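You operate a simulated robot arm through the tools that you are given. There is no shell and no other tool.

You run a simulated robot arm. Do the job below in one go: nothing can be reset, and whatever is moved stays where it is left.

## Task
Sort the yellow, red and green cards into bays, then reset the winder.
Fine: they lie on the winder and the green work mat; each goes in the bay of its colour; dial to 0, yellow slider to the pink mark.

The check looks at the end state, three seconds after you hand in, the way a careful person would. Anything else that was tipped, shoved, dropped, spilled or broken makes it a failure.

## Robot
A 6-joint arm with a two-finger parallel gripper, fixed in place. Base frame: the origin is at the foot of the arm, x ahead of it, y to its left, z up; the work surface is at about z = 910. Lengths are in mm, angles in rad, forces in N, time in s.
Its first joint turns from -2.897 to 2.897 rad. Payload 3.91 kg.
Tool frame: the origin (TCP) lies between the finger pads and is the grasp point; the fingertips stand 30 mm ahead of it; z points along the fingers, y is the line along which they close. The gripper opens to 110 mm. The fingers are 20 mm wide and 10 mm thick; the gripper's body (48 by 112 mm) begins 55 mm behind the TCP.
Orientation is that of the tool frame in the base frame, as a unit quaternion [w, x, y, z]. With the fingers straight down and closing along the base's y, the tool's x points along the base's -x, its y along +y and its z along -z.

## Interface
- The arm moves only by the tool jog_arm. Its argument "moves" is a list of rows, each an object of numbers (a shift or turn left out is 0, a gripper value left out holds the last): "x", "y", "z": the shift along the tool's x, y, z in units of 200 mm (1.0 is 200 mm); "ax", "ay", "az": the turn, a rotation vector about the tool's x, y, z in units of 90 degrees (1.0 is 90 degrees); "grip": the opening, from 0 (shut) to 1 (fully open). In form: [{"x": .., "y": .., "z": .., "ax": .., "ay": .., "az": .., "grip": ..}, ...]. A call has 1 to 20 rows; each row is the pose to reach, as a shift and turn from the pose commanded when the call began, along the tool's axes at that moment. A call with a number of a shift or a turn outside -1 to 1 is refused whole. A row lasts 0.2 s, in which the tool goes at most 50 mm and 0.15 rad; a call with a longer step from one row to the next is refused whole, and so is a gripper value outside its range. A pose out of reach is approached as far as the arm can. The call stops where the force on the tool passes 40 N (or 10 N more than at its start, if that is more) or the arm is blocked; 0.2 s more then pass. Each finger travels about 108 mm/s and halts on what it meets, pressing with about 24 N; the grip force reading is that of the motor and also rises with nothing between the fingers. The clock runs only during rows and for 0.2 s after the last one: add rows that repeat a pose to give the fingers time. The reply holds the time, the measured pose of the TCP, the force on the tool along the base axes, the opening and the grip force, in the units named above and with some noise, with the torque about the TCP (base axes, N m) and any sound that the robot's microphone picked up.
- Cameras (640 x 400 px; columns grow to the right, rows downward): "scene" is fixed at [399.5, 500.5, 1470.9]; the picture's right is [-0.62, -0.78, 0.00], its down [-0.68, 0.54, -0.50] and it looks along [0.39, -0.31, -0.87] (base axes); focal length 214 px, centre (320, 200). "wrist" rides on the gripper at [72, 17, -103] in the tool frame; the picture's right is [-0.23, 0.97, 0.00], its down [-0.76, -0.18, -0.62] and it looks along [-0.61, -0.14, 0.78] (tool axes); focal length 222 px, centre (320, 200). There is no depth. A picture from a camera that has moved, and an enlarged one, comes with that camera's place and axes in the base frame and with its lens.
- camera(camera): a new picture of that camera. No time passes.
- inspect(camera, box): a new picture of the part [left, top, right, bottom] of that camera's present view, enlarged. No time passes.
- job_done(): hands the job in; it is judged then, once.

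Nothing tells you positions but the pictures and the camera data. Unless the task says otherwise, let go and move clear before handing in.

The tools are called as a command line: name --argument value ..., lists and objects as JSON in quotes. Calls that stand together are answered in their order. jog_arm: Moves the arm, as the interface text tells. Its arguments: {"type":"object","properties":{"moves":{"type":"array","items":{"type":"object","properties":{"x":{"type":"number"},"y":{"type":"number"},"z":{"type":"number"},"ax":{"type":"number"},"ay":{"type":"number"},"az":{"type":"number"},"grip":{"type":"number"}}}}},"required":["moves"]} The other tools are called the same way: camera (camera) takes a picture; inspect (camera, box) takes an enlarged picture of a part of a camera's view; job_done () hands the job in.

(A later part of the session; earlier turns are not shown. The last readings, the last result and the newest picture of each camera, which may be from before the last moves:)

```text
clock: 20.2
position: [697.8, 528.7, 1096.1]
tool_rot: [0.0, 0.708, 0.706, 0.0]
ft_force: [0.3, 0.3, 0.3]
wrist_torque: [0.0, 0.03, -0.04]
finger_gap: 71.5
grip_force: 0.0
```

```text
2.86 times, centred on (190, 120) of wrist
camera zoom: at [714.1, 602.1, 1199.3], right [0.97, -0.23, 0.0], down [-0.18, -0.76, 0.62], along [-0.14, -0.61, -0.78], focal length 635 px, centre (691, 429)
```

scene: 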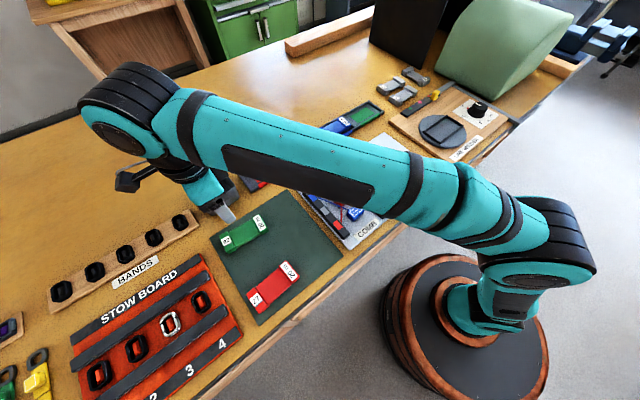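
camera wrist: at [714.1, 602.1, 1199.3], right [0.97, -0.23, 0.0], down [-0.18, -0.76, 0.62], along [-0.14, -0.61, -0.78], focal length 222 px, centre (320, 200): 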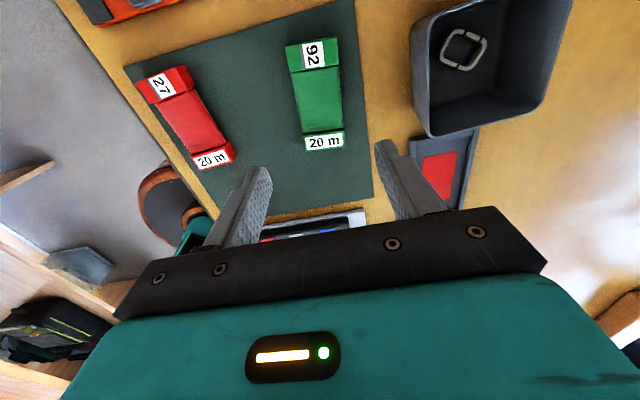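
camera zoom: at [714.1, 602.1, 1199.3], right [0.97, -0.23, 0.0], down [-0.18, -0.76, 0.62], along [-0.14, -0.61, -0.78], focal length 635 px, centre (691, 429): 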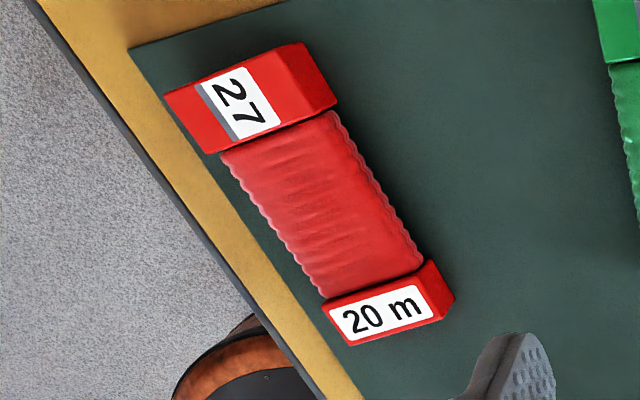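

Green card: centre about (696, 530), turned about 5.5° clockwise. I'll align the tool and come down above it.

jog_arm --moves '[{"az": 0.061, "x": 0.005, "y": -0.007, "z": 0.2, "grip": 0.75}, {"az": 0.061, "x": 0.005, "y": -0.007, "z": 0.4}, {"az": 0.061, "x": 0.005, "y": -0.007, "z": 0.55}, {"az": 0.061, "x": 0.005, "y": -0.007, "z": 0.55}]'

camera --camera "wrist"

inspect --camera "wrist" --box '[200, 20, 440, 220]'

```text
clock: 21.2
position: [693.1, 531.2, 986.8]
tool_rot: [0.0, 0.74, 0.673, 0.0]
ft_force: [0.1, -1.3, -0.6]
wrist_torque: [-0.01, -0.01, -0.03]
finger_gap: 82.3
grip_force: 0.0
```

```text
taken
camera wrist: at [719.0, 602.1, 1089.3], right [0.95, -0.32, 0.0], down [-0.25, -0.74, 0.62], along [-0.2, -0.59, -0.78], focal length 222 px, centre (320, 200)
```

wrist: 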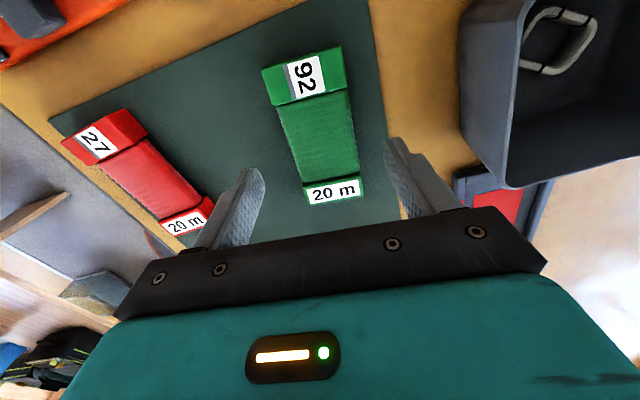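

```text
2.00 times, centred on (320, 120) of wrist
camera zoom: at [719.0, 602.1, 1089.3], right [0.95, -0.32, 0.0], down [-0.25, -0.74, 0.62], along [-0.2, -0.59, -0.78], focal length 444 px, centre (320, 360)
```

zoom: 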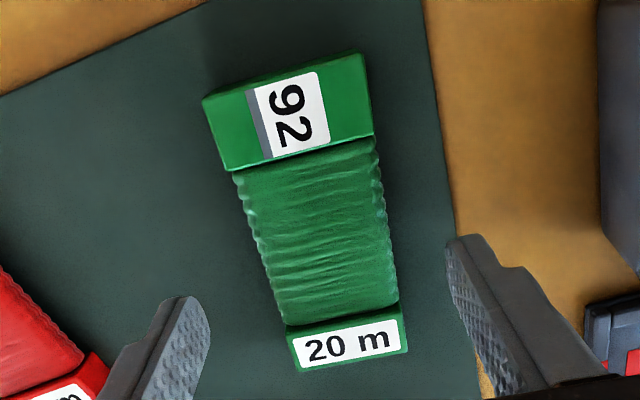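

Tool and card agree within half a degree and a millimetre. Descending to grip height.

jog_arm --moves '[{"y": 0.004, "z": 0.1}, {"y": 0.004, "z": 0.17}, {"y": 0.004, "z": 0.205}, {"y": 0.004, "z": 0.205}]'

camera --camera "wrist"

inspect --camera "scene" --box '[190, 180, 310, 270]'

```text
clock: 22.2
position: [692.6, 529.7, 946.4]
tool_rot: [0.0, 0.74, 0.673, 0.0]
ft_force: [-0.1, -0.2, -0.9]
wrist_torque: [0.02, -0.01, -0.01]
finger_gap: 82.6
grip_force: 0.0
```

```text
taken
camera wrist: at [718.5, 601.9, 1048.6], right [0.95, -0.32, 0.0], down [-0.25, -0.74, 0.62], along [-0.2, -0.59, -0.78], focal length 222 px, centre (320, 200)
```

wrist: 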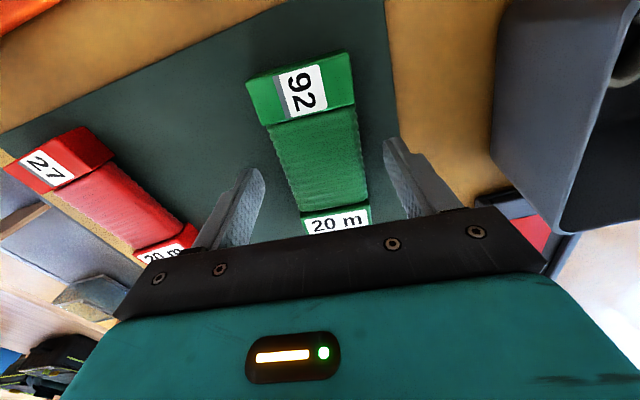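

```text
4.44 times, centred on (250, 225) of scene
camera zoom: at [399.5, 500.5, 1470.9], right [-0.62, -0.78, 0.0], down [-0.68, 0.54, -0.5], along [0.39, -0.31, -0.87], focal length 953 px, centre (631, 89)
```

zoom: 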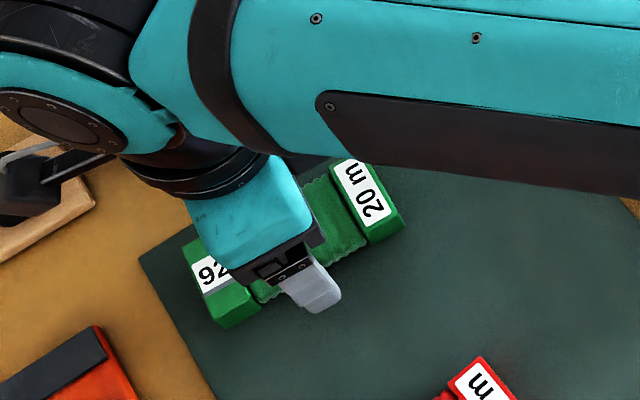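

The card sits between the fingers just as the yellow one did. Closing and lifting.

jog_arm --moves '[{"grip": 0.5}, {"grip": 0.3}, {"grip": 0.2}, {"grip": 0.2}]'

jog_arm --moves '[{"z": -0.03}, {"z": -0.1}, {"z": -0.25}, {"z": -0.45}, {"z": -0.65}, {"z": -0.75}, {"z": -0.75}]'

camera --camera "wrist"

```text
clock: 23.2
position: [693.2, 531.2, 944.9]
tool_rot: [-0.001, 0.74, 0.673, 0.001]
ft_force: [1.4, -0.1, 0.3]
wrist_torque: [-0.08, 0.03, 0.02]
finger_gap: 53.4
grip_force: 24.3
```

```text
clock: 24.8
position: [692.6, 530.3, 1096.9]
tool_rot: [0.0, 0.74, 0.673, 0.0]
ft_force: [-0.2, 0.0, -0.3]
wrist_torque: [0.02, -0.01, 0.02]
finger_gap: 53.4
grip_force: 24.1
```

```text
taken
camera wrist: at [717.9, 601.2, 1199.9], right [0.95, -0.32, 0.0], down [-0.25, -0.74, 0.62], along [-0.2, -0.59, -0.78], focal length 222 px, centre (320, 200)
```

wrist: 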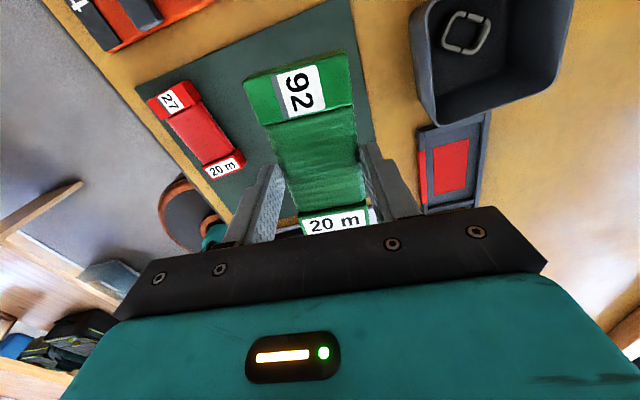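

Green card is held level. Rotating back square and carrying it toward the green bay, expected at about (850, −69).

jog_arm --moves '[{"az": -0.061}, {"az": -0.061}]'

jog_arm --moves '[{"x": -0.2, "y": 0.05}, {"x": -0.4, "y": 0.1}, {"x": -0.6, "y": 0.15}, {"x": -0.8, "y": 0.2}, {"x": -1.0, "y": 0.25}]'

jog_arm --moves '[{"x": -0.2, "y": 0.05}, {"x": -0.4, "y": 0.1}, {"x": -0.6, "y": 0.15}, {"x": -0.8, "y": 0.2}, {"x": -1.0, "y": 0.25}]'

jog_arm --moves '[{"x": -0.2, "y": 0.05}, {"x": -0.4, "y": 0.1}, {"x": -0.6, "y": 0.15}, {"x": -0.8, "y": 0.2}, {"x": -0.9, "y": 0.25}, {"x": -0.9, "y": 0.25}]'

camera --camera "wrist"

camera --camera "scene"

```text
clock: 25.4
position: [693.5, 530.1, 1095.5]
tool_rot: [0.0, 0.707, 0.707, 0.0]
ft_force: [-0.7, 0.0, -0.4]
wrist_torque: [0.0, -0.02, 0.0]
finger_gap: 53.1
grip_force: 23.4
```

```text
clock: 26.6
position: [742.6, 328.6, 1096.7]
tool_rot: [0.0, 0.706, 0.708, 0.001]
ft_force: [0.5, 0.3, -1.4]
wrist_torque: [-0.01, 0.02, 0.03]
finger_gap: 53.2
grip_force: 23.8
```

```text
clock: 27.8
position: [793.5, 129.7, 1097.1]
tool_rot: [0.0, 0.707, 0.707, 0.0]
ft_force: [0.9, 0.8, -0.4]
wrist_torque: [-0.04, 0.01, 0.0]
finger_gap: 53.2
grip_force: 23.8
```

```text
clock: 29.2
position: [843.7, -52.4, 1097.2]
tool_rot: [0.0, 0.707, 0.707, 0.0]
ft_force: [-0.8, -0.4, 0.4]
wrist_torque: [0.0, 0.02, 0.01]
finger_gap: 53.2
grip_force: 23.6
```

```text
taken
camera wrist: at [861.1, 21.3, 1199.9], right [0.97, -0.23, 0.0], down [-0.18, -0.76, 0.62], along [-0.14, -0.61, -0.78], focal length 222 px, centre (320, 200)
```

wrist: 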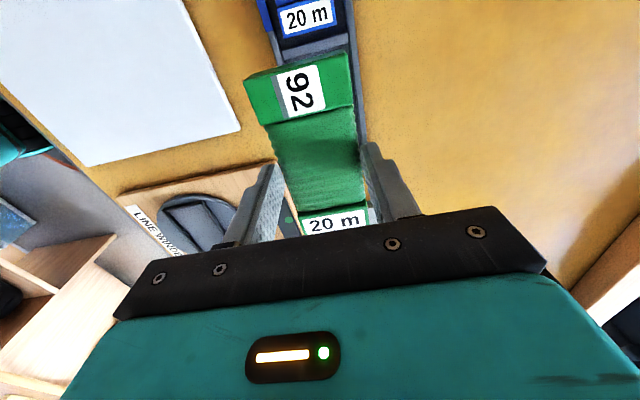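

```text
taken
```

scene: 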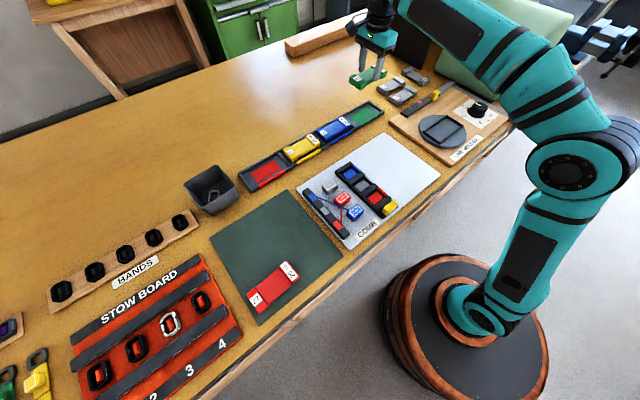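

I'm above the green bay area. Enlarging the scene view to measure the bay walls.

inspect --camera "scene" --box '[335, 90, 391, 130]'

inspect --camera "wrist" --box '[240, 0, 400, 100]'

```text
10.00 times, centred on (363, 110) of scene
camera zoom: at [399.5, 500.5, 1470.9], right [-0.62, -0.78, 0.0], down [-0.68, 0.54, -0.5], along [0.39, -0.31, -0.87], focal length 2145 px, centre (-110, 1100)
```

zoom: 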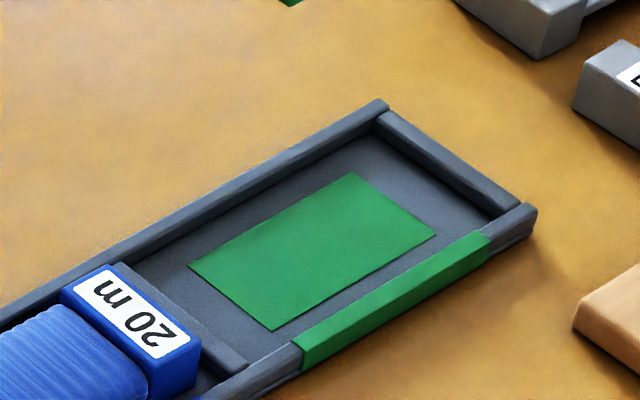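

```text
4.00 times, centred on (320, 50) of wrist
camera zoom: at [861.1, 21.3, 1199.9], right [0.97, -0.23, 0.0], down [-0.18, -0.76, 0.62], along [-0.14, -0.61, -0.78], focal length 888 px, centre (320, 800)
```

zoom: 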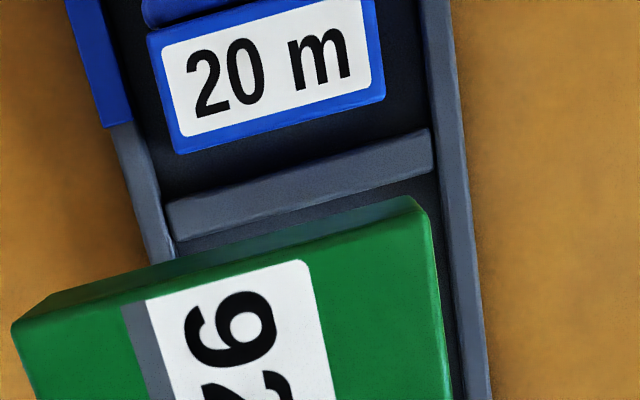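

Green bay centre is about (851, −71). Moving over it and lowering to a check height.

jog_arm --moves '[{"x": -0.097, "y": 0.035}, {"x": -0.097, "y": 0.035, "z": 0.2}, {"x": -0.097, "y": 0.035, "z": 0.4}, {"x": -0.097, "y": 0.035, "z": 0.6}, {"x": -0.097, "y": 0.035, "z": 0.67}, {"x": -0.097, "y": 0.035, "z": 0.67}]'

inspect --camera "wrist" --box '[200, 0, 440, 240]'

inspect --camera "scene" --box '[335, 80, 405, 130]'

```text
clock: 30.6
position: [850.6, -69.7, 963.0]
tool_rot: [0.001, 0.707, 0.707, 0.0]
ft_force: [0.5, -0.7, -0.6]
wrist_torque: [0.03, 0.0, -0.04]
finger_gap: 53.3
grip_force: 23.4
```

```text
1.67 times, centred on (320, 120) of wrist
camera zoom: at [868.9, 3.5, 1064.8], right [0.97, -0.23, 0.0], down [-0.18, -0.76, 0.62], along [-0.14, -0.61, -0.78], focal length 370 px, centre (320, 333)
```

zoom: 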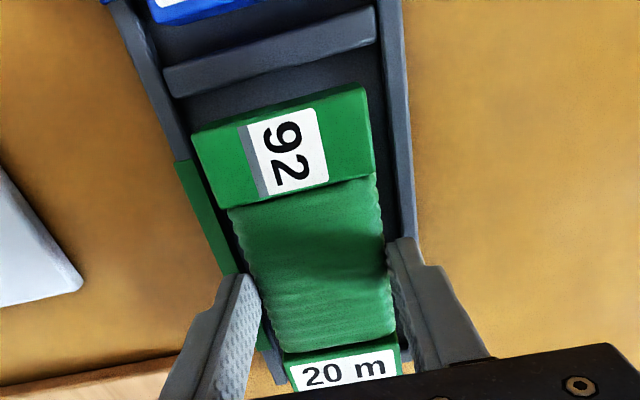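

```text
8.00 times, centred on (370, 105) of scene
camera zoom: at [399.5, 500.5, 1470.9], right [-0.62, -0.78, 0.0], down [-0.68, 0.54, -0.5], along [0.39, -0.31, -0.87], focal length 1716 px, centre (-80, 960)
```

zoom: 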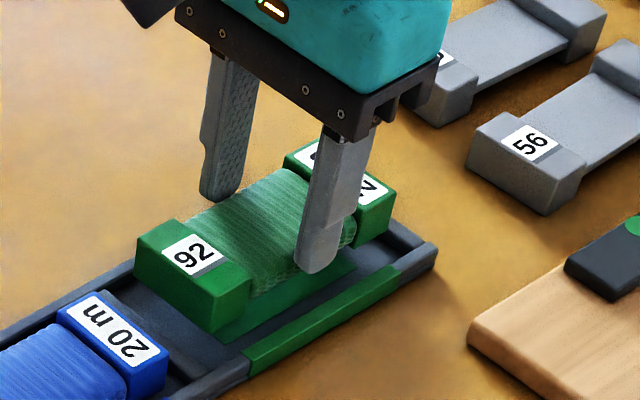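

Alignment matches the yellow placement. Lowering gently to the floor.

jog_arm --moves '[{"z": 0.03}, {"z": 0.05}, {"z": 0.06}, {"z": 0.06}]'

jog_arm --moves '[{"z": 0.005}, {"z": 0.01}, {"z": 0.01}]'

```text
clock: 31.6
position: [848.9, -70.9, 950.5]
tool_rot: [0.0, 0.707, 0.707, 0.0]
ft_force: [0.6, 0.6, -0.3]
wrist_torque: [0.02, 0.05, 0.01]
finger_gap: 53.6
grip_force: 24.2
```

```text
clock: 32.4
position: [849.3, -69.3, 948.3]
tool_rot: [0.0, 0.708, 0.707, 0.0]
ft_force: [-0.1, -0.5, -0.5]
wrist_torque: [-0.02, 0.02, 0.0]
finger_gap: 53.3
grip_force: 24.7
```

jog_arm --moves '[{"z": 0.005}, {"z": 0.01}, {"z": 0.01}]'

```text
clock: 33.2
position: [850.2, -69.6, 946.6]
tool_rot: [0.0, 0.707, 0.707, 0.0]
ft_force: [-0.9, 0.9, 1.0]
wrist_torque: [-0.06, 0.02, -0.01]
finger_gap: 53.2
grip_force: 24.4
```

No firm contact yet at TCP 946.6. Checking how close the card is to the floor before going further.

inspect --camera "scene" --box '[340, 95, 390, 130]'

```text
11.43 times, centred on (365, 112) of scene
camera zoom: at [399.5, 500.5, 1470.9], right [-0.62, -0.78, 0.0], down [-0.68, 0.54, -0.5], along [0.39, -0.31, -0.87], focal length 2451 px, centre (-194, 1200)
```

zoom: 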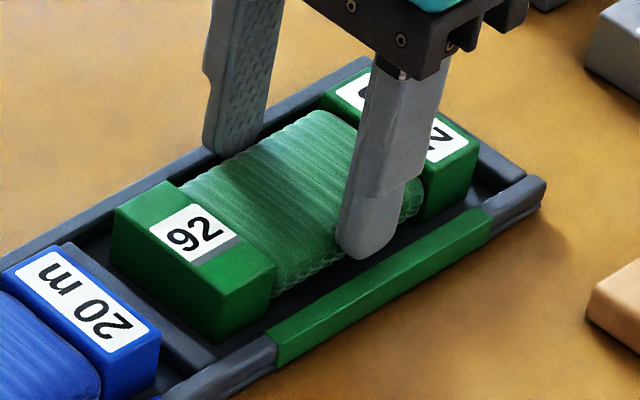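

It's essentially on the floor. One more millimetre, then release and rise.

jog_arm --moves '[{"z": 0.005}, {"z": 0.005}]'

jog_arm --moves '[{"grip": 0.55}, {"grip": 0.55}, {"z": -0.02, "grip": 0.58}, {"z": -0.1, "grip": 0.65}, {"z": -0.3}, {"z": -0.5}, {"z": -0.7}, {"z": -0.7}]'

inspect --camera "scene" --box '[230, 85, 400, 195]'

camera --camera "wrist"

```text
clock: 33.8
position: [849.3, -70.3, 946.7]
tool_rot: [0.001, 0.708, 0.706, 0.001]
ft_force: [6.0, -1.4, 15.7]
wrist_torque: [-0.01, -0.15, 0.0]
finger_gap: 53.1
grip_force: 24.3
```

```text
clock: 35.6
position: [848.5, -71.9, 1087.2]
tool_rot: [-0.001, 0.707, 0.707, 0.0]
ft_force: [-0.2, -1.4, 0.5]
wrist_torque: [0.0, 0.01, -0.02]
finger_gap: 71.7
grip_force: 0.0
```

```text
3.64 times, centred on (315, 140) of scene
camera zoom: at [399.5, 500.5, 1470.9], right [-0.62, -0.78, 0.0], down [-0.68, 0.54, -0.5], along [0.39, -0.31, -0.87], focal length 780 px, centre (338, 418)
```

zoom: 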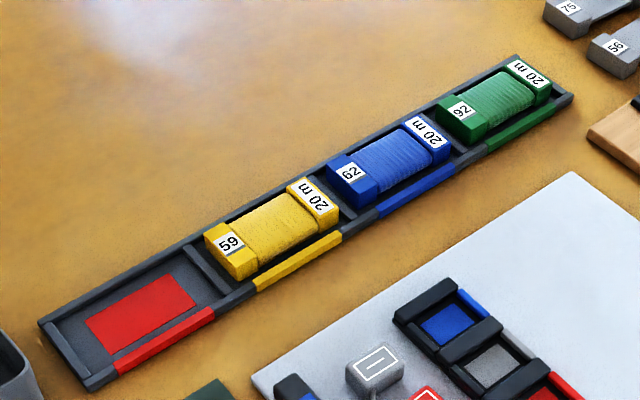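

```text
taken
camera wrist: at [866.9, 1.3, 1189.2], right [0.97, -0.23, 0.0], down [-0.18, -0.76, 0.62], along [-0.14, -0.61, -0.78], focal length 222 px, centre (320, 200)
```

wrist: 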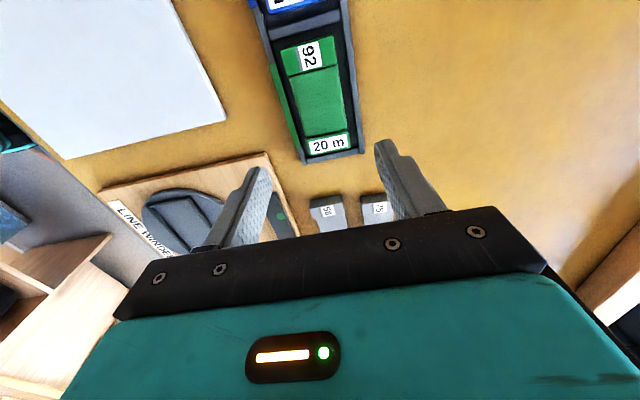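

Green is seated too. Now going back across, high, to the red card near (531, 538).

jog_arm --moves '[{"z": -0.05, "x": 0.2, "y": -0.104}, {"z": -0.05, "x": 0.4, "y": -0.208}, {"z": -0.05, "x": 0.6, "y": -0.312}, {"z": -0.05, "x": 0.8, "y": -0.416}, {"z": -0.05, "x": 1.0, "y": -0.52}]'

jog_arm --moves '[{"x": 0.2, "y": -0.104}, {"x": 0.4, "y": -0.208}, {"x": 0.6, "y": -0.312}, {"x": 0.8, "y": -0.416}, {"x": 1.0, "y": -0.52}]'

jog_arm --moves '[{"x": 0.2, "y": -0.104}, {"x": 0.4, "y": -0.208}, {"x": 0.6, "y": -0.312}, {"x": 0.8, "y": -0.416}, {"x": 1.0, "y": -0.52}, {"x": 1.0, "y": -0.52}]'

camera --camera "wrist"

inspect --camera "wrist" --box '[220, 20, 420, 180]'

```text
clock: 36.8
position: [748.1, 129.1, 1095.6]
tool_rot: [-0.001, 0.707, 0.707, 0.0]
ft_force: [-0.7, 0.5, 0.3]
wrist_torque: [0.01, 0.04, 0.0]
finger_gap: 71.7
grip_force: 0.1
```

```text
clock: 38.0
position: [642.4, 330.9, 1096.0]
tool_rot: [0.0, 0.708, 0.707, 0.0]
ft_force: [0.4, 0.3, 0.1]
wrist_torque: [0.03, -0.01, 0.0]
finger_gap: 71.5
grip_force: 0.1
```

```text
clock: 39.4
position: [538.2, 530.1, 1095.5]
tool_rot: [-0.001, 0.707, 0.707, 0.001]
ft_force: [-0.3, -0.4, -0.2]
wrist_torque: [-0.01, 0.01, 0.01]
finger_gap: 71.6
grip_force: 0.0
```

```text
taken
camera wrist: at [555.5, 603.7, 1198.8], right [0.97, -0.23, 0.0], down [-0.18, -0.76, 0.62], along [-0.14, -0.61, -0.78], focal length 222 px, centre (320, 200)
```

wrist: 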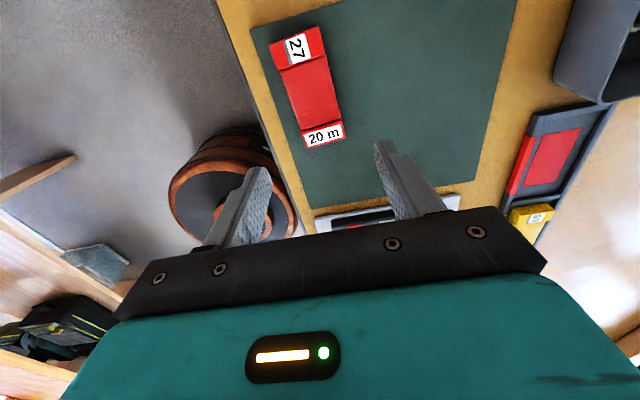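

```text
2.50 times, centred on (320, 100) of wrist
camera zoom: at [555.5, 603.7, 1198.8], right [0.97, -0.23, 0.0], down [-0.18, -0.76, 0.62], along [-0.14, -0.61, -0.78], focal length 555 px, centre (320, 450)
```

zoom: 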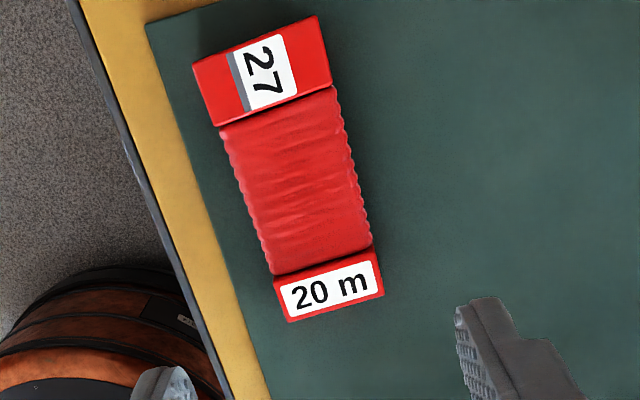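

Red card measured: 8 mm offset each way, turned about −3.5°. Aligning and descending for a closer check.

jog_arm --moves '[{"az": -0.039, "x": 0.039, "y": -0.0385, "z": 0.2, "grip": 0.75}, {"az": -0.039, "x": 0.039, "y": -0.0385, "z": 0.4}, {"az": -0.039, "x": 0.039, "y": -0.0385, "z": 0.545}, {"az": -0.039, "x": 0.039, "y": -0.0385, "z": 0.545}]'

inspect --camera "wrist" --box '[200, 20, 440, 220]'

```text
clock: 40.4
position: [529.2, 538.2, 986.4]
tool_rot: [-0.001, 0.685, 0.729, 0.0]
ft_force: [0.1, -0.6, 0.1]
wrist_torque: [0.01, 0.0, 0.0]
finger_gap: 82.6
grip_force: 0.2
```

```text
2.00 times, centred on (320, 120) of wrist
camera zoom: at [543.3, 611.7, 1089.5], right [0.99, -0.17, 0.0], down [-0.13, -0.77, 0.62], along [-0.1, -0.61, -0.78], focal length 444 px, centre (320, 360)
```

zoom: 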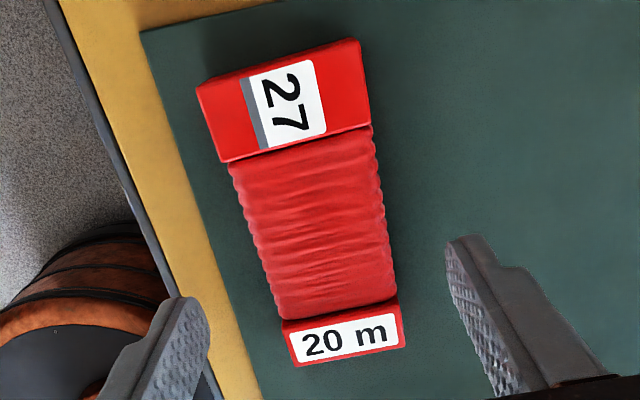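

Aligned to within about 1.5 mm. Descending to the grip height and closing.

jog_arm --moves '[{"x": 0.008, "y": 0.002, "z": 0.1}, {"x": 0.008, "y": 0.002, "z": 0.17}, {"x": 0.008, "y": 0.002, "z": 0.202}, {"x": 0.008, "y": 0.002, "z": 0.202}]'

jog_arm --moves '[{"grip": 0.5}, {"grip": 0.3}, {"grip": 0.2}, {"grip": 0.2}]'

camera --camera "wrist"

```text
clock: 41.4
position: [530.7, 539.3, 946.7]
tool_rot: [0.0, 0.685, 0.728, 0.0]
ft_force: [-0.4, -0.2, -0.5]
wrist_torque: [0.03, 0.02, -0.01]
finger_gap: 82.5
grip_force: 0.0
```

```text
clock: 42.4
position: [530.2, 539.1, 947.8]
tool_rot: [0.0, 0.685, 0.728, -0.001]
ft_force: [0.2, 0.1, -0.4]
wrist_torque: [0.02, -0.01, 0.0]
finger_gap: 53.3
grip_force: 23.9
```

```text
taken
camera wrist: at [543.6, 613.6, 1049.9], right [0.99, -0.17, 0.0], down [-0.13, -0.77, 0.62], along [-0.1, -0.61, -0.78], focal length 222 px, centre (320, 200)
```

wrist: 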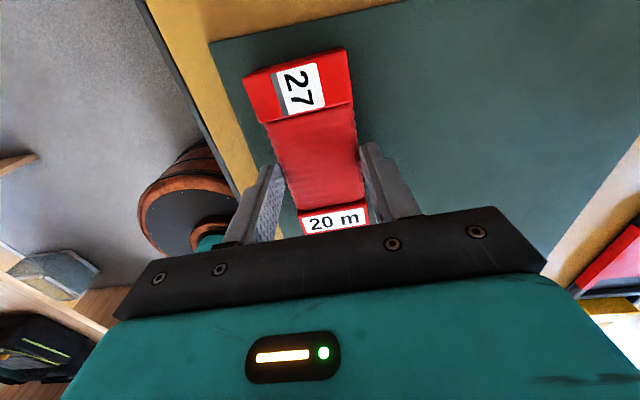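

Red card gripped at 53 mm. Lifting, squaring up, and carrying it toward the red bay at about (851, 370).

jog_arm --moves '[{"z": -0.03}, {"z": -0.1}, {"z": -0.3}, {"z": -0.5}, {"z": -0.75}, {"z": -0.75, "az": 0.039}, {"z": -0.75, "az": 0.039}]'

jog_arm --moves '[{"x": -0.1, "y": 0.2}, {"x": -0.2, "y": 0.4}, {"x": -0.3, "y": 0.6}, {"x": -0.4, "y": 0.8}, {"x": -0.5, "y": 1.0}]'

jog_arm --moves '[{"x": -0.1, "y": 0.2}, {"x": -0.2, "y": 0.4}, {"x": -0.345, "y": 0.55}, {"x": -0.345, "y": 0.55}]'

camera --camera "wrist"

inspect --camera "scene" --box '[200, 110, 340, 210]'

```text
clock: 44.0
position: [532.5, 539.5, 1098.1]
tool_rot: [0.0, 0.707, 0.707, 0.0]
ft_force: [0.8, -0.5, -0.4]
wrist_torque: [0.02, 0.01, 0.0]
finger_gap: 53.3
grip_force: 23.9
```

```text
clock: 45.2
position: [729.4, 439.7, 1098.1]
tool_rot: [0.002, 0.707, 0.707, 0.0]
ft_force: [-0.9, 0.5, 0.2]
wrist_torque: [-0.04, -0.06, 0.0]
finger_gap: 53.2
grip_force: 23.8
```

```text
clock: 46.2
position: [840.2, 371.1, 1099.2]
tool_rot: [0.001, 0.707, 0.707, 0.0]
ft_force: [-0.5, 0.1, -0.8]
wrist_torque: [0.0, -0.01, -0.01]
finger_gap: 52.9
grip_force: 23.7
```

```text
taken
camera wrist: at [858.3, 445.3, 1201.4], right [0.97, -0.23, 0.0], down [-0.18, -0.76, 0.62], along [-0.14, -0.61, -0.78], focal length 222 px, centre (320, 200)
```

wrist: 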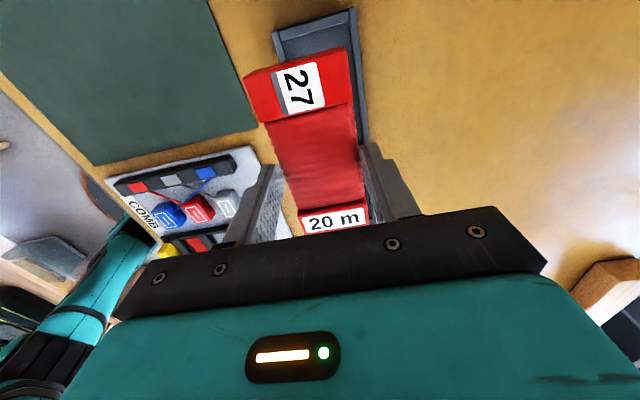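

```text
4.00 times, centred on (270, 160) of scene
camera zoom: at [399.5, 500.5, 1470.9], right [-0.62, -0.78, 0.0], down [-0.68, 0.54, -0.5], along [0.39, -0.31, -0.87], focal length 858 px, centre (520, 360)
```

zoom: 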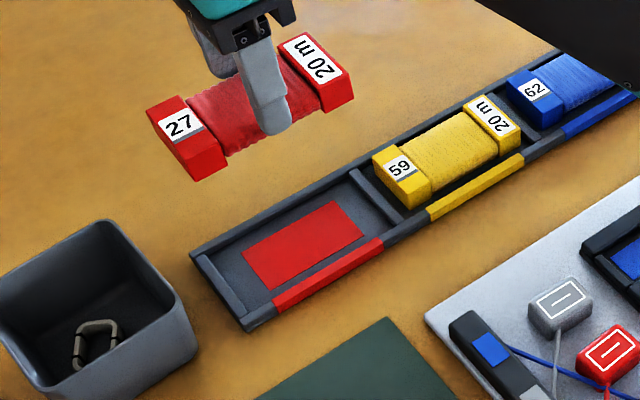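

Checking the red bay's end wall against the card in the wrist view.

inspect --camera "wrist" --box '[240, 0, 400, 100]'

```text
4.00 times, centred on (320, 50) of wrist
camera zoom: at [858.3, 445.3, 1201.4], right [0.97, -0.23, 0.0], down [-0.18, -0.76, 0.62], along [-0.14, -0.61, -0.78], focal length 888 px, centre (320, 800)
```

zoom: 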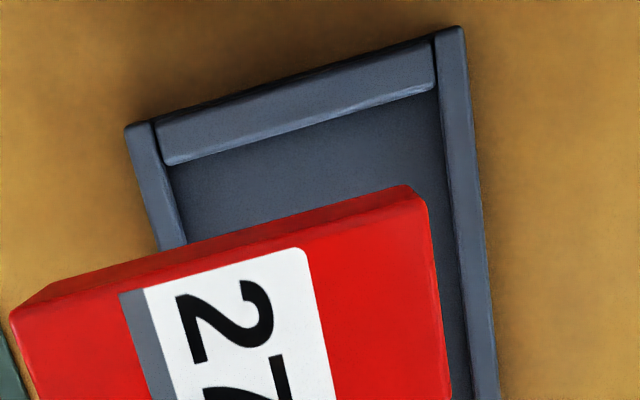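

Bay's inner end wall is at y≈438 and centre x≈850.8. Shifting into line and lowering to the check height.

jog_arm --moves '[{"x": -0.015, "y": 0.049}, {"x": -0.015, "y": 0.049, "z": 0.2}, {"x": -0.015, "y": 0.049, "z": 0.4}, {"x": -0.015, "y": 0.049, "z": 0.6}, {"x": -0.015, "y": 0.049, "z": 0.68}, {"x": -0.015, "y": 0.049, "z": 0.68}]'

inspect --camera "wrist" --box '[200, 0, 440, 240]'

inspect --camera "scene" --box '[230, 130, 310, 195]'

```text
clock: 47.6
position: [852.7, 367.3, 957.9]
tool_rot: [0.0, 0.708, 0.707, 0.001]
ft_force: [0.1, 0.7, -0.9]
wrist_torque: [-0.02, 0.0, -0.02]
finger_gap: 53.2
grip_force: 24.2
```

```text
1.67 times, centred on (320, 120) of wrist
camera zoom: at [870.0, 440.4, 1061.8], right [0.97, -0.23, 0.0], down [-0.18, -0.76, 0.62], along [-0.14, -0.61, -0.78], focal length 370 px, centre (320, 333)
```

zoom: 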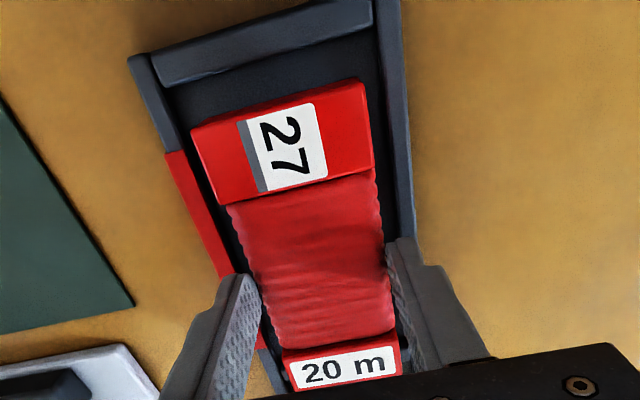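

```text
6.15 times, centred on (270, 162) of scene
camera zoom: at [399.5, 500.5, 1470.9], right [-0.62, -0.78, 0.0], down [-0.68, 0.54, -0.5], along [0.39, -0.31, -0.87], focal length 1320 px, centre (628, 431)
```

zoom: 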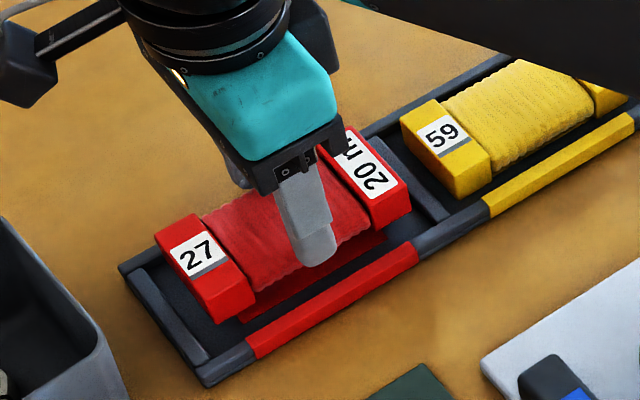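

The card sits about 2 mm too far outward; correcting and lowering to the floor.

jog_arm --moves '[{"y": -0.01}, {"y": -0.01, "z": 0.02}, {"y": -0.01, "z": 0.04}, {"y": -0.01, "z": 0.04}]'

jog_arm --moves '[{"z": 0.005}, {"z": 0.01}, {"z": 0.01}]'

```text
clock: 48.6
position: [849.1, 367.9, 951.2]
tool_rot: [0.0, 0.707, 0.707, 0.0]
ft_force: [-0.3, 0.0, -1.5]
wrist_torque: [0.0, -0.01, 0.01]
finger_gap: 53.3
grip_force: 24.1
```

```text
clock: 49.4
position: [848.5, 368.0, 949.6]
tool_rot: [0.0, 0.707, 0.707, 0.0]
ft_force: [0.6, 0.3, -0.6]
wrist_torque: [-0.04, 0.0, -0.02]
finger_gap: 53.1
grip_force: 24.3
```

jog_arm --moves '[{"z": 0.005}, {"z": 0.01}, {"z": 0.01}]'

inspect --camera "scene" --box '[235, 140, 300, 195]'

```text
clock: 50.2
position: [849.0, 368.1, 949.2]
tool_rot: [0.0, 0.707, 0.707, 0.0]
ft_force: [-0.7, -0.1, -0.6]
wrist_torque: [0.0, 0.01, 0.04]
finger_gap: 53.3
grip_force: 24.3
```

```text
7.27 times, centred on (268, 168) of scene
camera zoom: at [399.5, 500.5, 1470.9], right [-0.62, -0.78, 0.0], down [-0.68, 0.54, -0.5], along [0.39, -0.31, -0.87], focal length 1560 px, centre (702, 436)
```

zoom: 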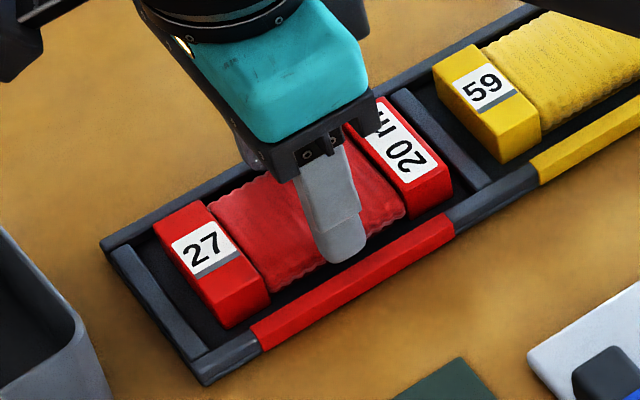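

Nearly down; creeping on for contact.

jog_arm --moves '[{"z": 0.005}, {"z": 0.01}, {"z": 0.01}]'

```text
clock: 51.0
position: [849.3, 367.5, 947.7]
tool_rot: [-0.001, 0.707, 0.707, 0.001]
ft_force: [1.1, 2.4, 17.1]
wrist_torque: [0.06, -0.04, 0.04]
finger_gap: 53.3
grip_force: 24.1
```

Firm floor contact. Releasing and rising straight up.

jog_arm --moves '[{"grip": 0.55}, {"grip": 0.55}, {"z": -0.02, "grip": 0.58}, {"z": -0.1, "grip": 0.65}, {"z": -0.3}, {"z": -0.5}, {"z": -0.7}, {"z": -0.75}]'

camera --camera "wrist"

inspect --camera "scene" --box '[230, 85, 400, 195]'

```text
clock: 52.8
position: [848.4, 367.1, 1096.1]
tool_rot: [0.0, 0.708, 0.707, 0.0]
ft_force: [-0.4, 0.0, -0.5]
wrist_torque: [0.02, 0.01, -0.01]
finger_gap: 71.2
grip_force: 0.0
```

```text
taken
camera wrist: at [866.7, 440.7, 1199.9], right [0.97, -0.23, 0.0], down [-0.18, -0.76, 0.62], along [-0.14, -0.61, -0.78], focal length 222 px, centre (320, 200)
```

wrist: 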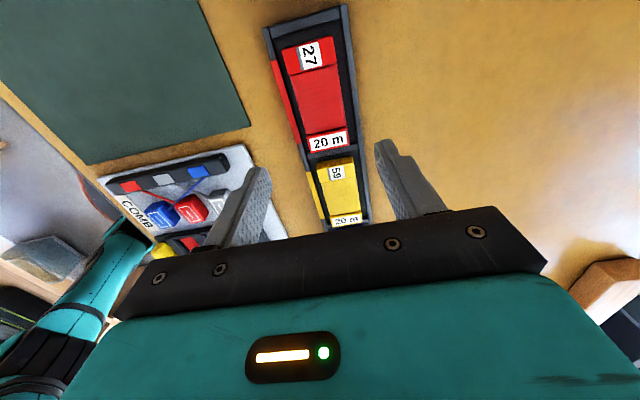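

```text
3.64 times, centred on (315, 140) of scene
camera zoom: at [399.5, 500.5, 1470.9], right [-0.62, -0.78, 0.0], down [-0.68, 0.54, -0.5], along [0.39, -0.31, -0.87], focal length 780 px, centre (338, 418)
```

zoom: 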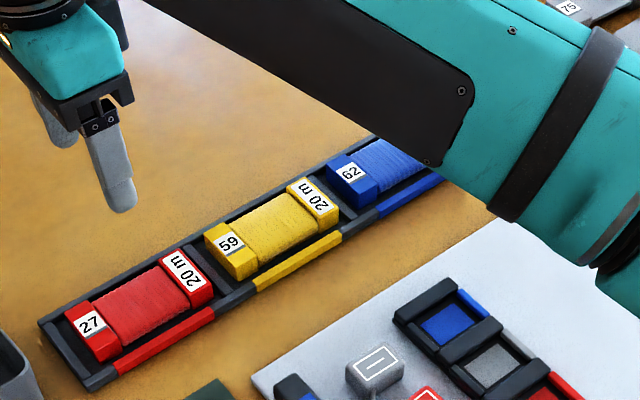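

All four bays are filled correctly. Next, the winder: moving the empty gripper high across to look at the slider and dial.

jog_arm --moves '[{"x": -0.23, "y": -0.03}, {"x": -0.46, "y": -0.06}, {"x": -0.69, "y": -0.09}, {"x": -0.92, "y": -0.12}]'

jog_arm --moves '[{"x": -0.23, "y": -0.03}, {"x": -0.46, "y": -0.06}, {"x": -0.69, "y": -0.09}, {"x": -0.92, "y": -0.12}]'

jog_arm --moves '[{"x": -0.23, "y": -0.03}, {"x": -0.46, "y": -0.06}, {"x": -0.69, "y": -0.09}, {"x": -0.92, "y": -0.12}]'

jog_arm --moves '[{"x": -0.22, "y": -0.04}, {"x": -0.44, "y": -0.08}, {"x": -0.66, "y": -0.14}, {"x": -0.66, "y": -0.14}]'

camera --camera "wrist"

camera --camera "scene"

```text
clock: 53.8
position: [823.3, 184.8, 1094.4]
tool_rot: [0.0, 0.706, 0.708, 0.0]
ft_force: [-0.4, 0.7, -1.6]
wrist_torque: [-0.08, -0.01, -0.02]
finger_gap: 71.5
grip_force: 0.0
```

```text
clock: 54.8
position: [798.4, -2.9, 1095.6]
tool_rot: [-0.001, 0.707, 0.707, 0.001]
ft_force: [-0.4, 0.9, 0.6]
wrist_torque: [-0.07, 0.02, 0.0]
finger_gap: 71.3
grip_force: 0.0
```

```text
clock: 55.8
position: [773.7, -186.7, 1098.1]
tool_rot: [0.0, 0.707, 0.708, 0.0]
ft_force: [0.1, 0.7, 0.4]
wrist_torque: [-0.05, 0.0, -0.02]
finger_gap: 71.5
grip_force: 0.1
```

```text
clock: 56.8
position: [745.8, -317.0, 1097.3]
tool_rot: [0.001, 0.707, 0.707, 0.0]
ft_force: [-0.4, 0.4, -0.1]
wrist_torque: [-0.01, -0.01, -0.03]
finger_gap: 71.4
grip_force: 0.0
```

```text
taken
camera wrist: at [764.1, -244.6, 1200.4], right [0.97, -0.23, 0.0], down [-0.18, -0.76, 0.62], along [-0.14, -0.61, -0.78], focal length 222 px, centre (320, 200)
```

wrist: 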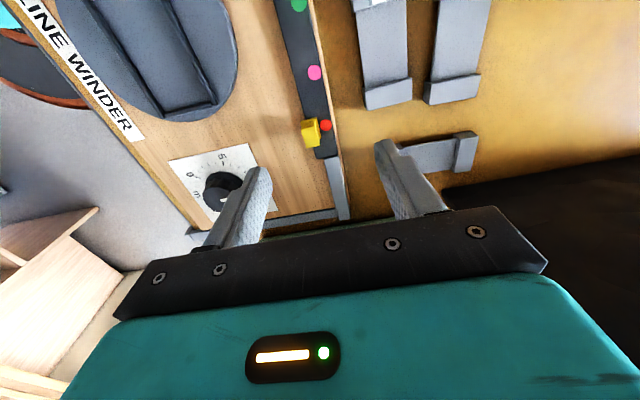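

```text
taken
```

scene: 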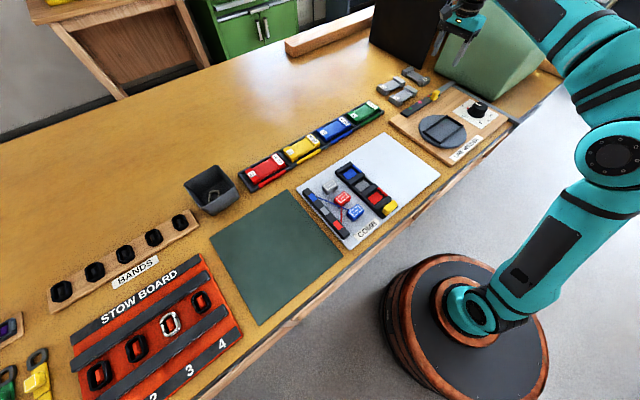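

The slider, marks and dial are visible. Enlarging to measure the slider against the marks.

inspect --camera "wrist" --box '[265, 50, 375, 180]'

inspect --camera "wrist" --box '[160, 140, 280, 220]'

inspect --camera "scene" --box '[400, 80, 456, 115]'

```text
3.08 times, centred on (320, 115) of wrist
camera zoom: at [764.1, -244.6, 1200.4], right [0.97, -0.23, 0.0], down [-0.18, -0.76, 0.62], along [-0.14, -0.61, -0.78], focal length 684 px, centre (320, 462)
```

zoom: 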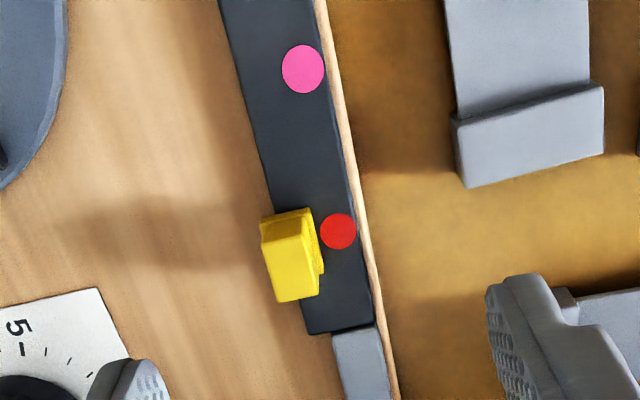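

```text
5.00 times, centred on (220, 180) of wrist
camera zoom: at [764.1, -244.6, 1200.4], right [0.97, -0.23, 0.0], down [-0.18, -0.76, 0.62], along [-0.14, -0.61, -0.78], focal length 1111 px, centre (820, 300)
```

zoom: 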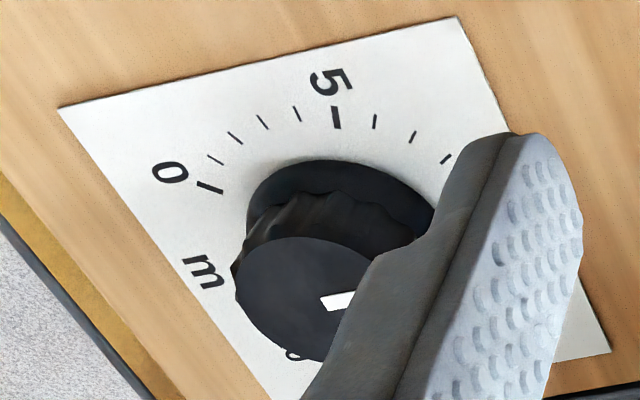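

```text
11.43 times, centred on (428, 98) of scene
camera zoom: at [399.5, 500.5, 1470.9], right [-0.62, -0.78, 0.0], down [-0.68, 0.54, -0.5], along [0.39, -0.31, -0.87], focal length 2451 px, centre (-914, 1371)
```

zoom: 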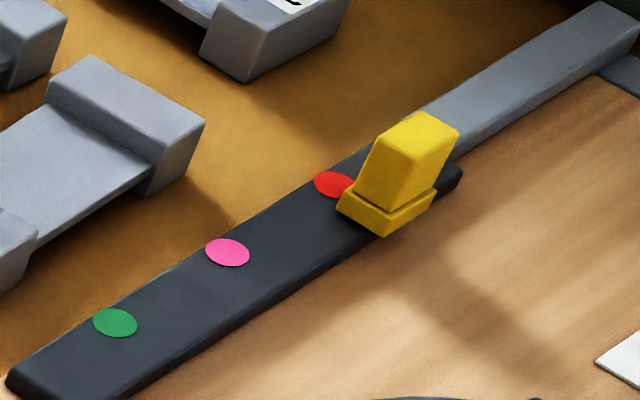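

The slider now sits beside the red mark (y≈−345) and its handle is at x≈731; pink is 60 mm toward +y. I'll come down over the handle with a narrower opening.

jog_arm --moves '[{"x": -0.07, "y": -0.04, "z": 0.1, "grip": 0.45}, {"x": -0.14, "y": -0.078, "z": 0.25}, {"x": -0.14, "y": -0.078, "z": 0.42}, {"x": -0.14, "y": -0.078, "z": 0.42}]'

camera --camera "wrist"

inspect --camera "wrist" --box '[240, 80, 400, 210]'

inspect --camera "scene" --box '[390, 50, 486, 120]'

```text
clock: 57.8
position: [731.8, -344.3, 1011.6]
tool_rot: [0.0, 0.707, 0.707, 0.0]
ft_force: [1.1, -0.1, 0.7]
wrist_torque: [-0.01, -0.01, -0.02]
finger_gap: 49.4
grip_force: 0.0
```

```text
taken
camera wrist: at [749.1, -271.1, 1114.9], right [0.97, -0.23, 0.0], down [-0.18, -0.76, 0.62], along [-0.14, -0.61, -0.78], focal length 222 px, centre (320, 200)
```

wrist: 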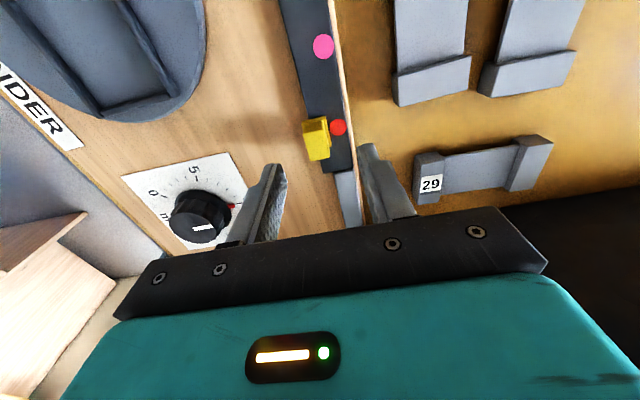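

```text
3.08 times, centred on (320, 145) of wrist
camera zoom: at [749.1, -271.1, 1114.9], right [0.97, -0.23, 0.0], down [-0.18, -0.76, 0.62], along [-0.14, -0.61, -0.78], focal length 684 px, centre (320, 369)
```

zoom: 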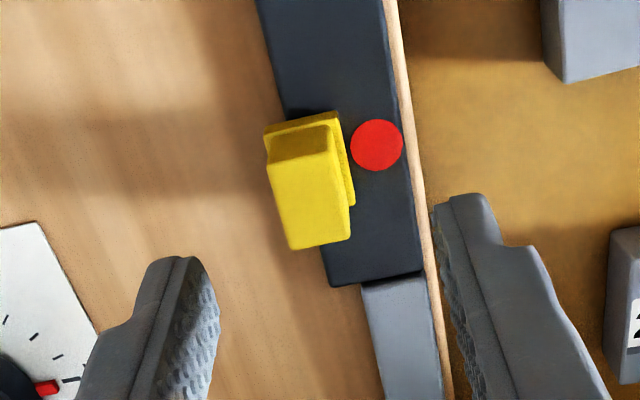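

```text
5.71 times, centred on (438, 85) of scene
camera zoom: at [399.5, 500.5, 1470.9], right [-0.62, -0.78, 0.0], down [-0.68, 0.54, -0.5], along [0.39, -0.31, -0.87], focal length 1226 px, centre (-354, 857)
```

zoom: 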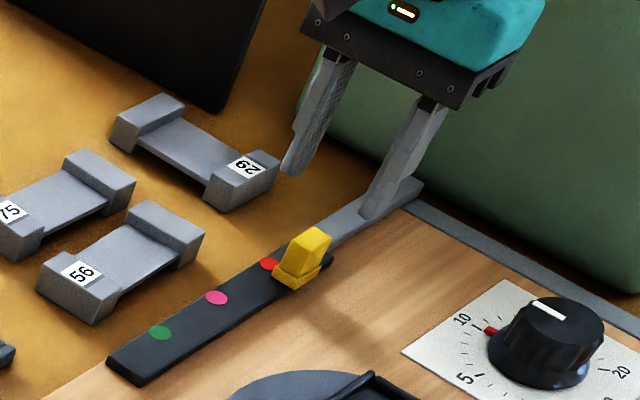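

The handle is centred near (729, −345.5). Lowering the fingertips beside it, just above the slider's base plate.

jog_arm --moves '[{"x": -0.005, "y": -0.012, "z": 0.1}, {"x": -0.005, "y": -0.012, "z": 0.17}, {"x": -0.005, "y": -0.012, "z": 0.21}, {"x": -0.005, "y": -0.012, "z": 0.21}]'

inspect --camera "wrist" --box '[220, 60, 420, 220]'

inspect --camera "scene" --box '[400, 70, 464, 115]'

```text
clock: 58.8
position: [729.8, -344.5, 969.4]
tool_rot: [0.0, 0.707, 0.707, 0.001]
ft_force: [0.3, 0.2, -0.4]
wrist_torque: [0.0, 0.01, 0.01]
finger_gap: 49.4
grip_force: 0.1
```

```text
2.50 times, centred on (320, 140) of wrist
camera zoom: at [747.6, -271.7, 1072.8], right [0.97, -0.23, 0.0], down [-0.18, -0.76, 0.62], along [-0.14, -0.61, -0.78], focal length 555 px, centre (320, 350)
```

zoom: 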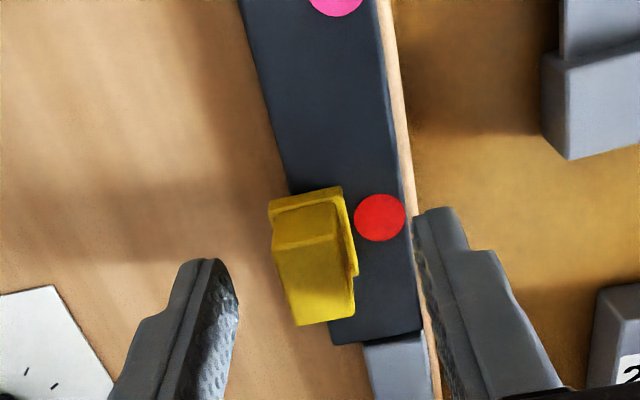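

```text
8.89 times, centred on (432, 92) of scene
camera zoom: at [399.5, 500.5, 1470.9], right [-0.62, -0.78, 0.0], down [-0.68, 0.54, -0.5], along [0.39, -0.31, -0.87], focal length 1906 px, centre (-676, 1156)
```

zoom: 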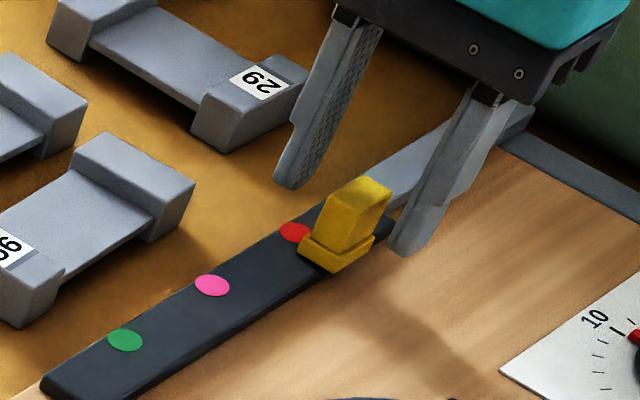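

Fingers straddle the handle. Closing on it.

jog_arm --moves '[{"grip": 0.3}, {"grip": 0.15}, {"grip": 0.08}, {"grip": 0.08}]'

inspect --camera "wrist" --box '[220, 60, 420, 220]'

```text
clock: 59.8
position: [727.8, -345.1, 968.6]
tool_rot: [-0.001, 0.707, 0.707, 0.001]
ft_force: [-26.9, 5.7, -7.8]
wrist_torque: [0.54, 0.68, 0.09]
finger_gap: 17.0
grip_force: 45.0
```

```text
2.50 times, centred on (320, 140) of wrist
camera zoom: at [746.3, -271.9, 1072.9], right [0.97, -0.23, 0.0], down [-0.18, -0.76, 0.62], along [-0.14, -0.61, -0.78], focal length 555 px, centre (320, 350)
```

zoom: 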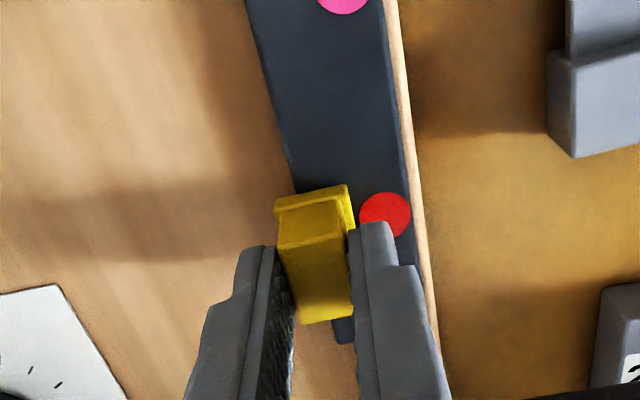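

The grip is off-centre, pushing sideways with 27 N; I'll shift 2 mm in −x to relieve it.

jog_arm --moves '[{"y": -0.006}, {"y": -0.012}, {"y": -0.012}]'

```text
clock: 60.6
position: [728.2, -345.7, 970.5]
tool_rot: [0.0, 0.707, 0.707, 0.0]
ft_force: [-8.2, 3.8, -7.4]
wrist_torque: [1.23, 0.08, -0.02]
finger_gap: 16.5
grip_force: 45.2
```

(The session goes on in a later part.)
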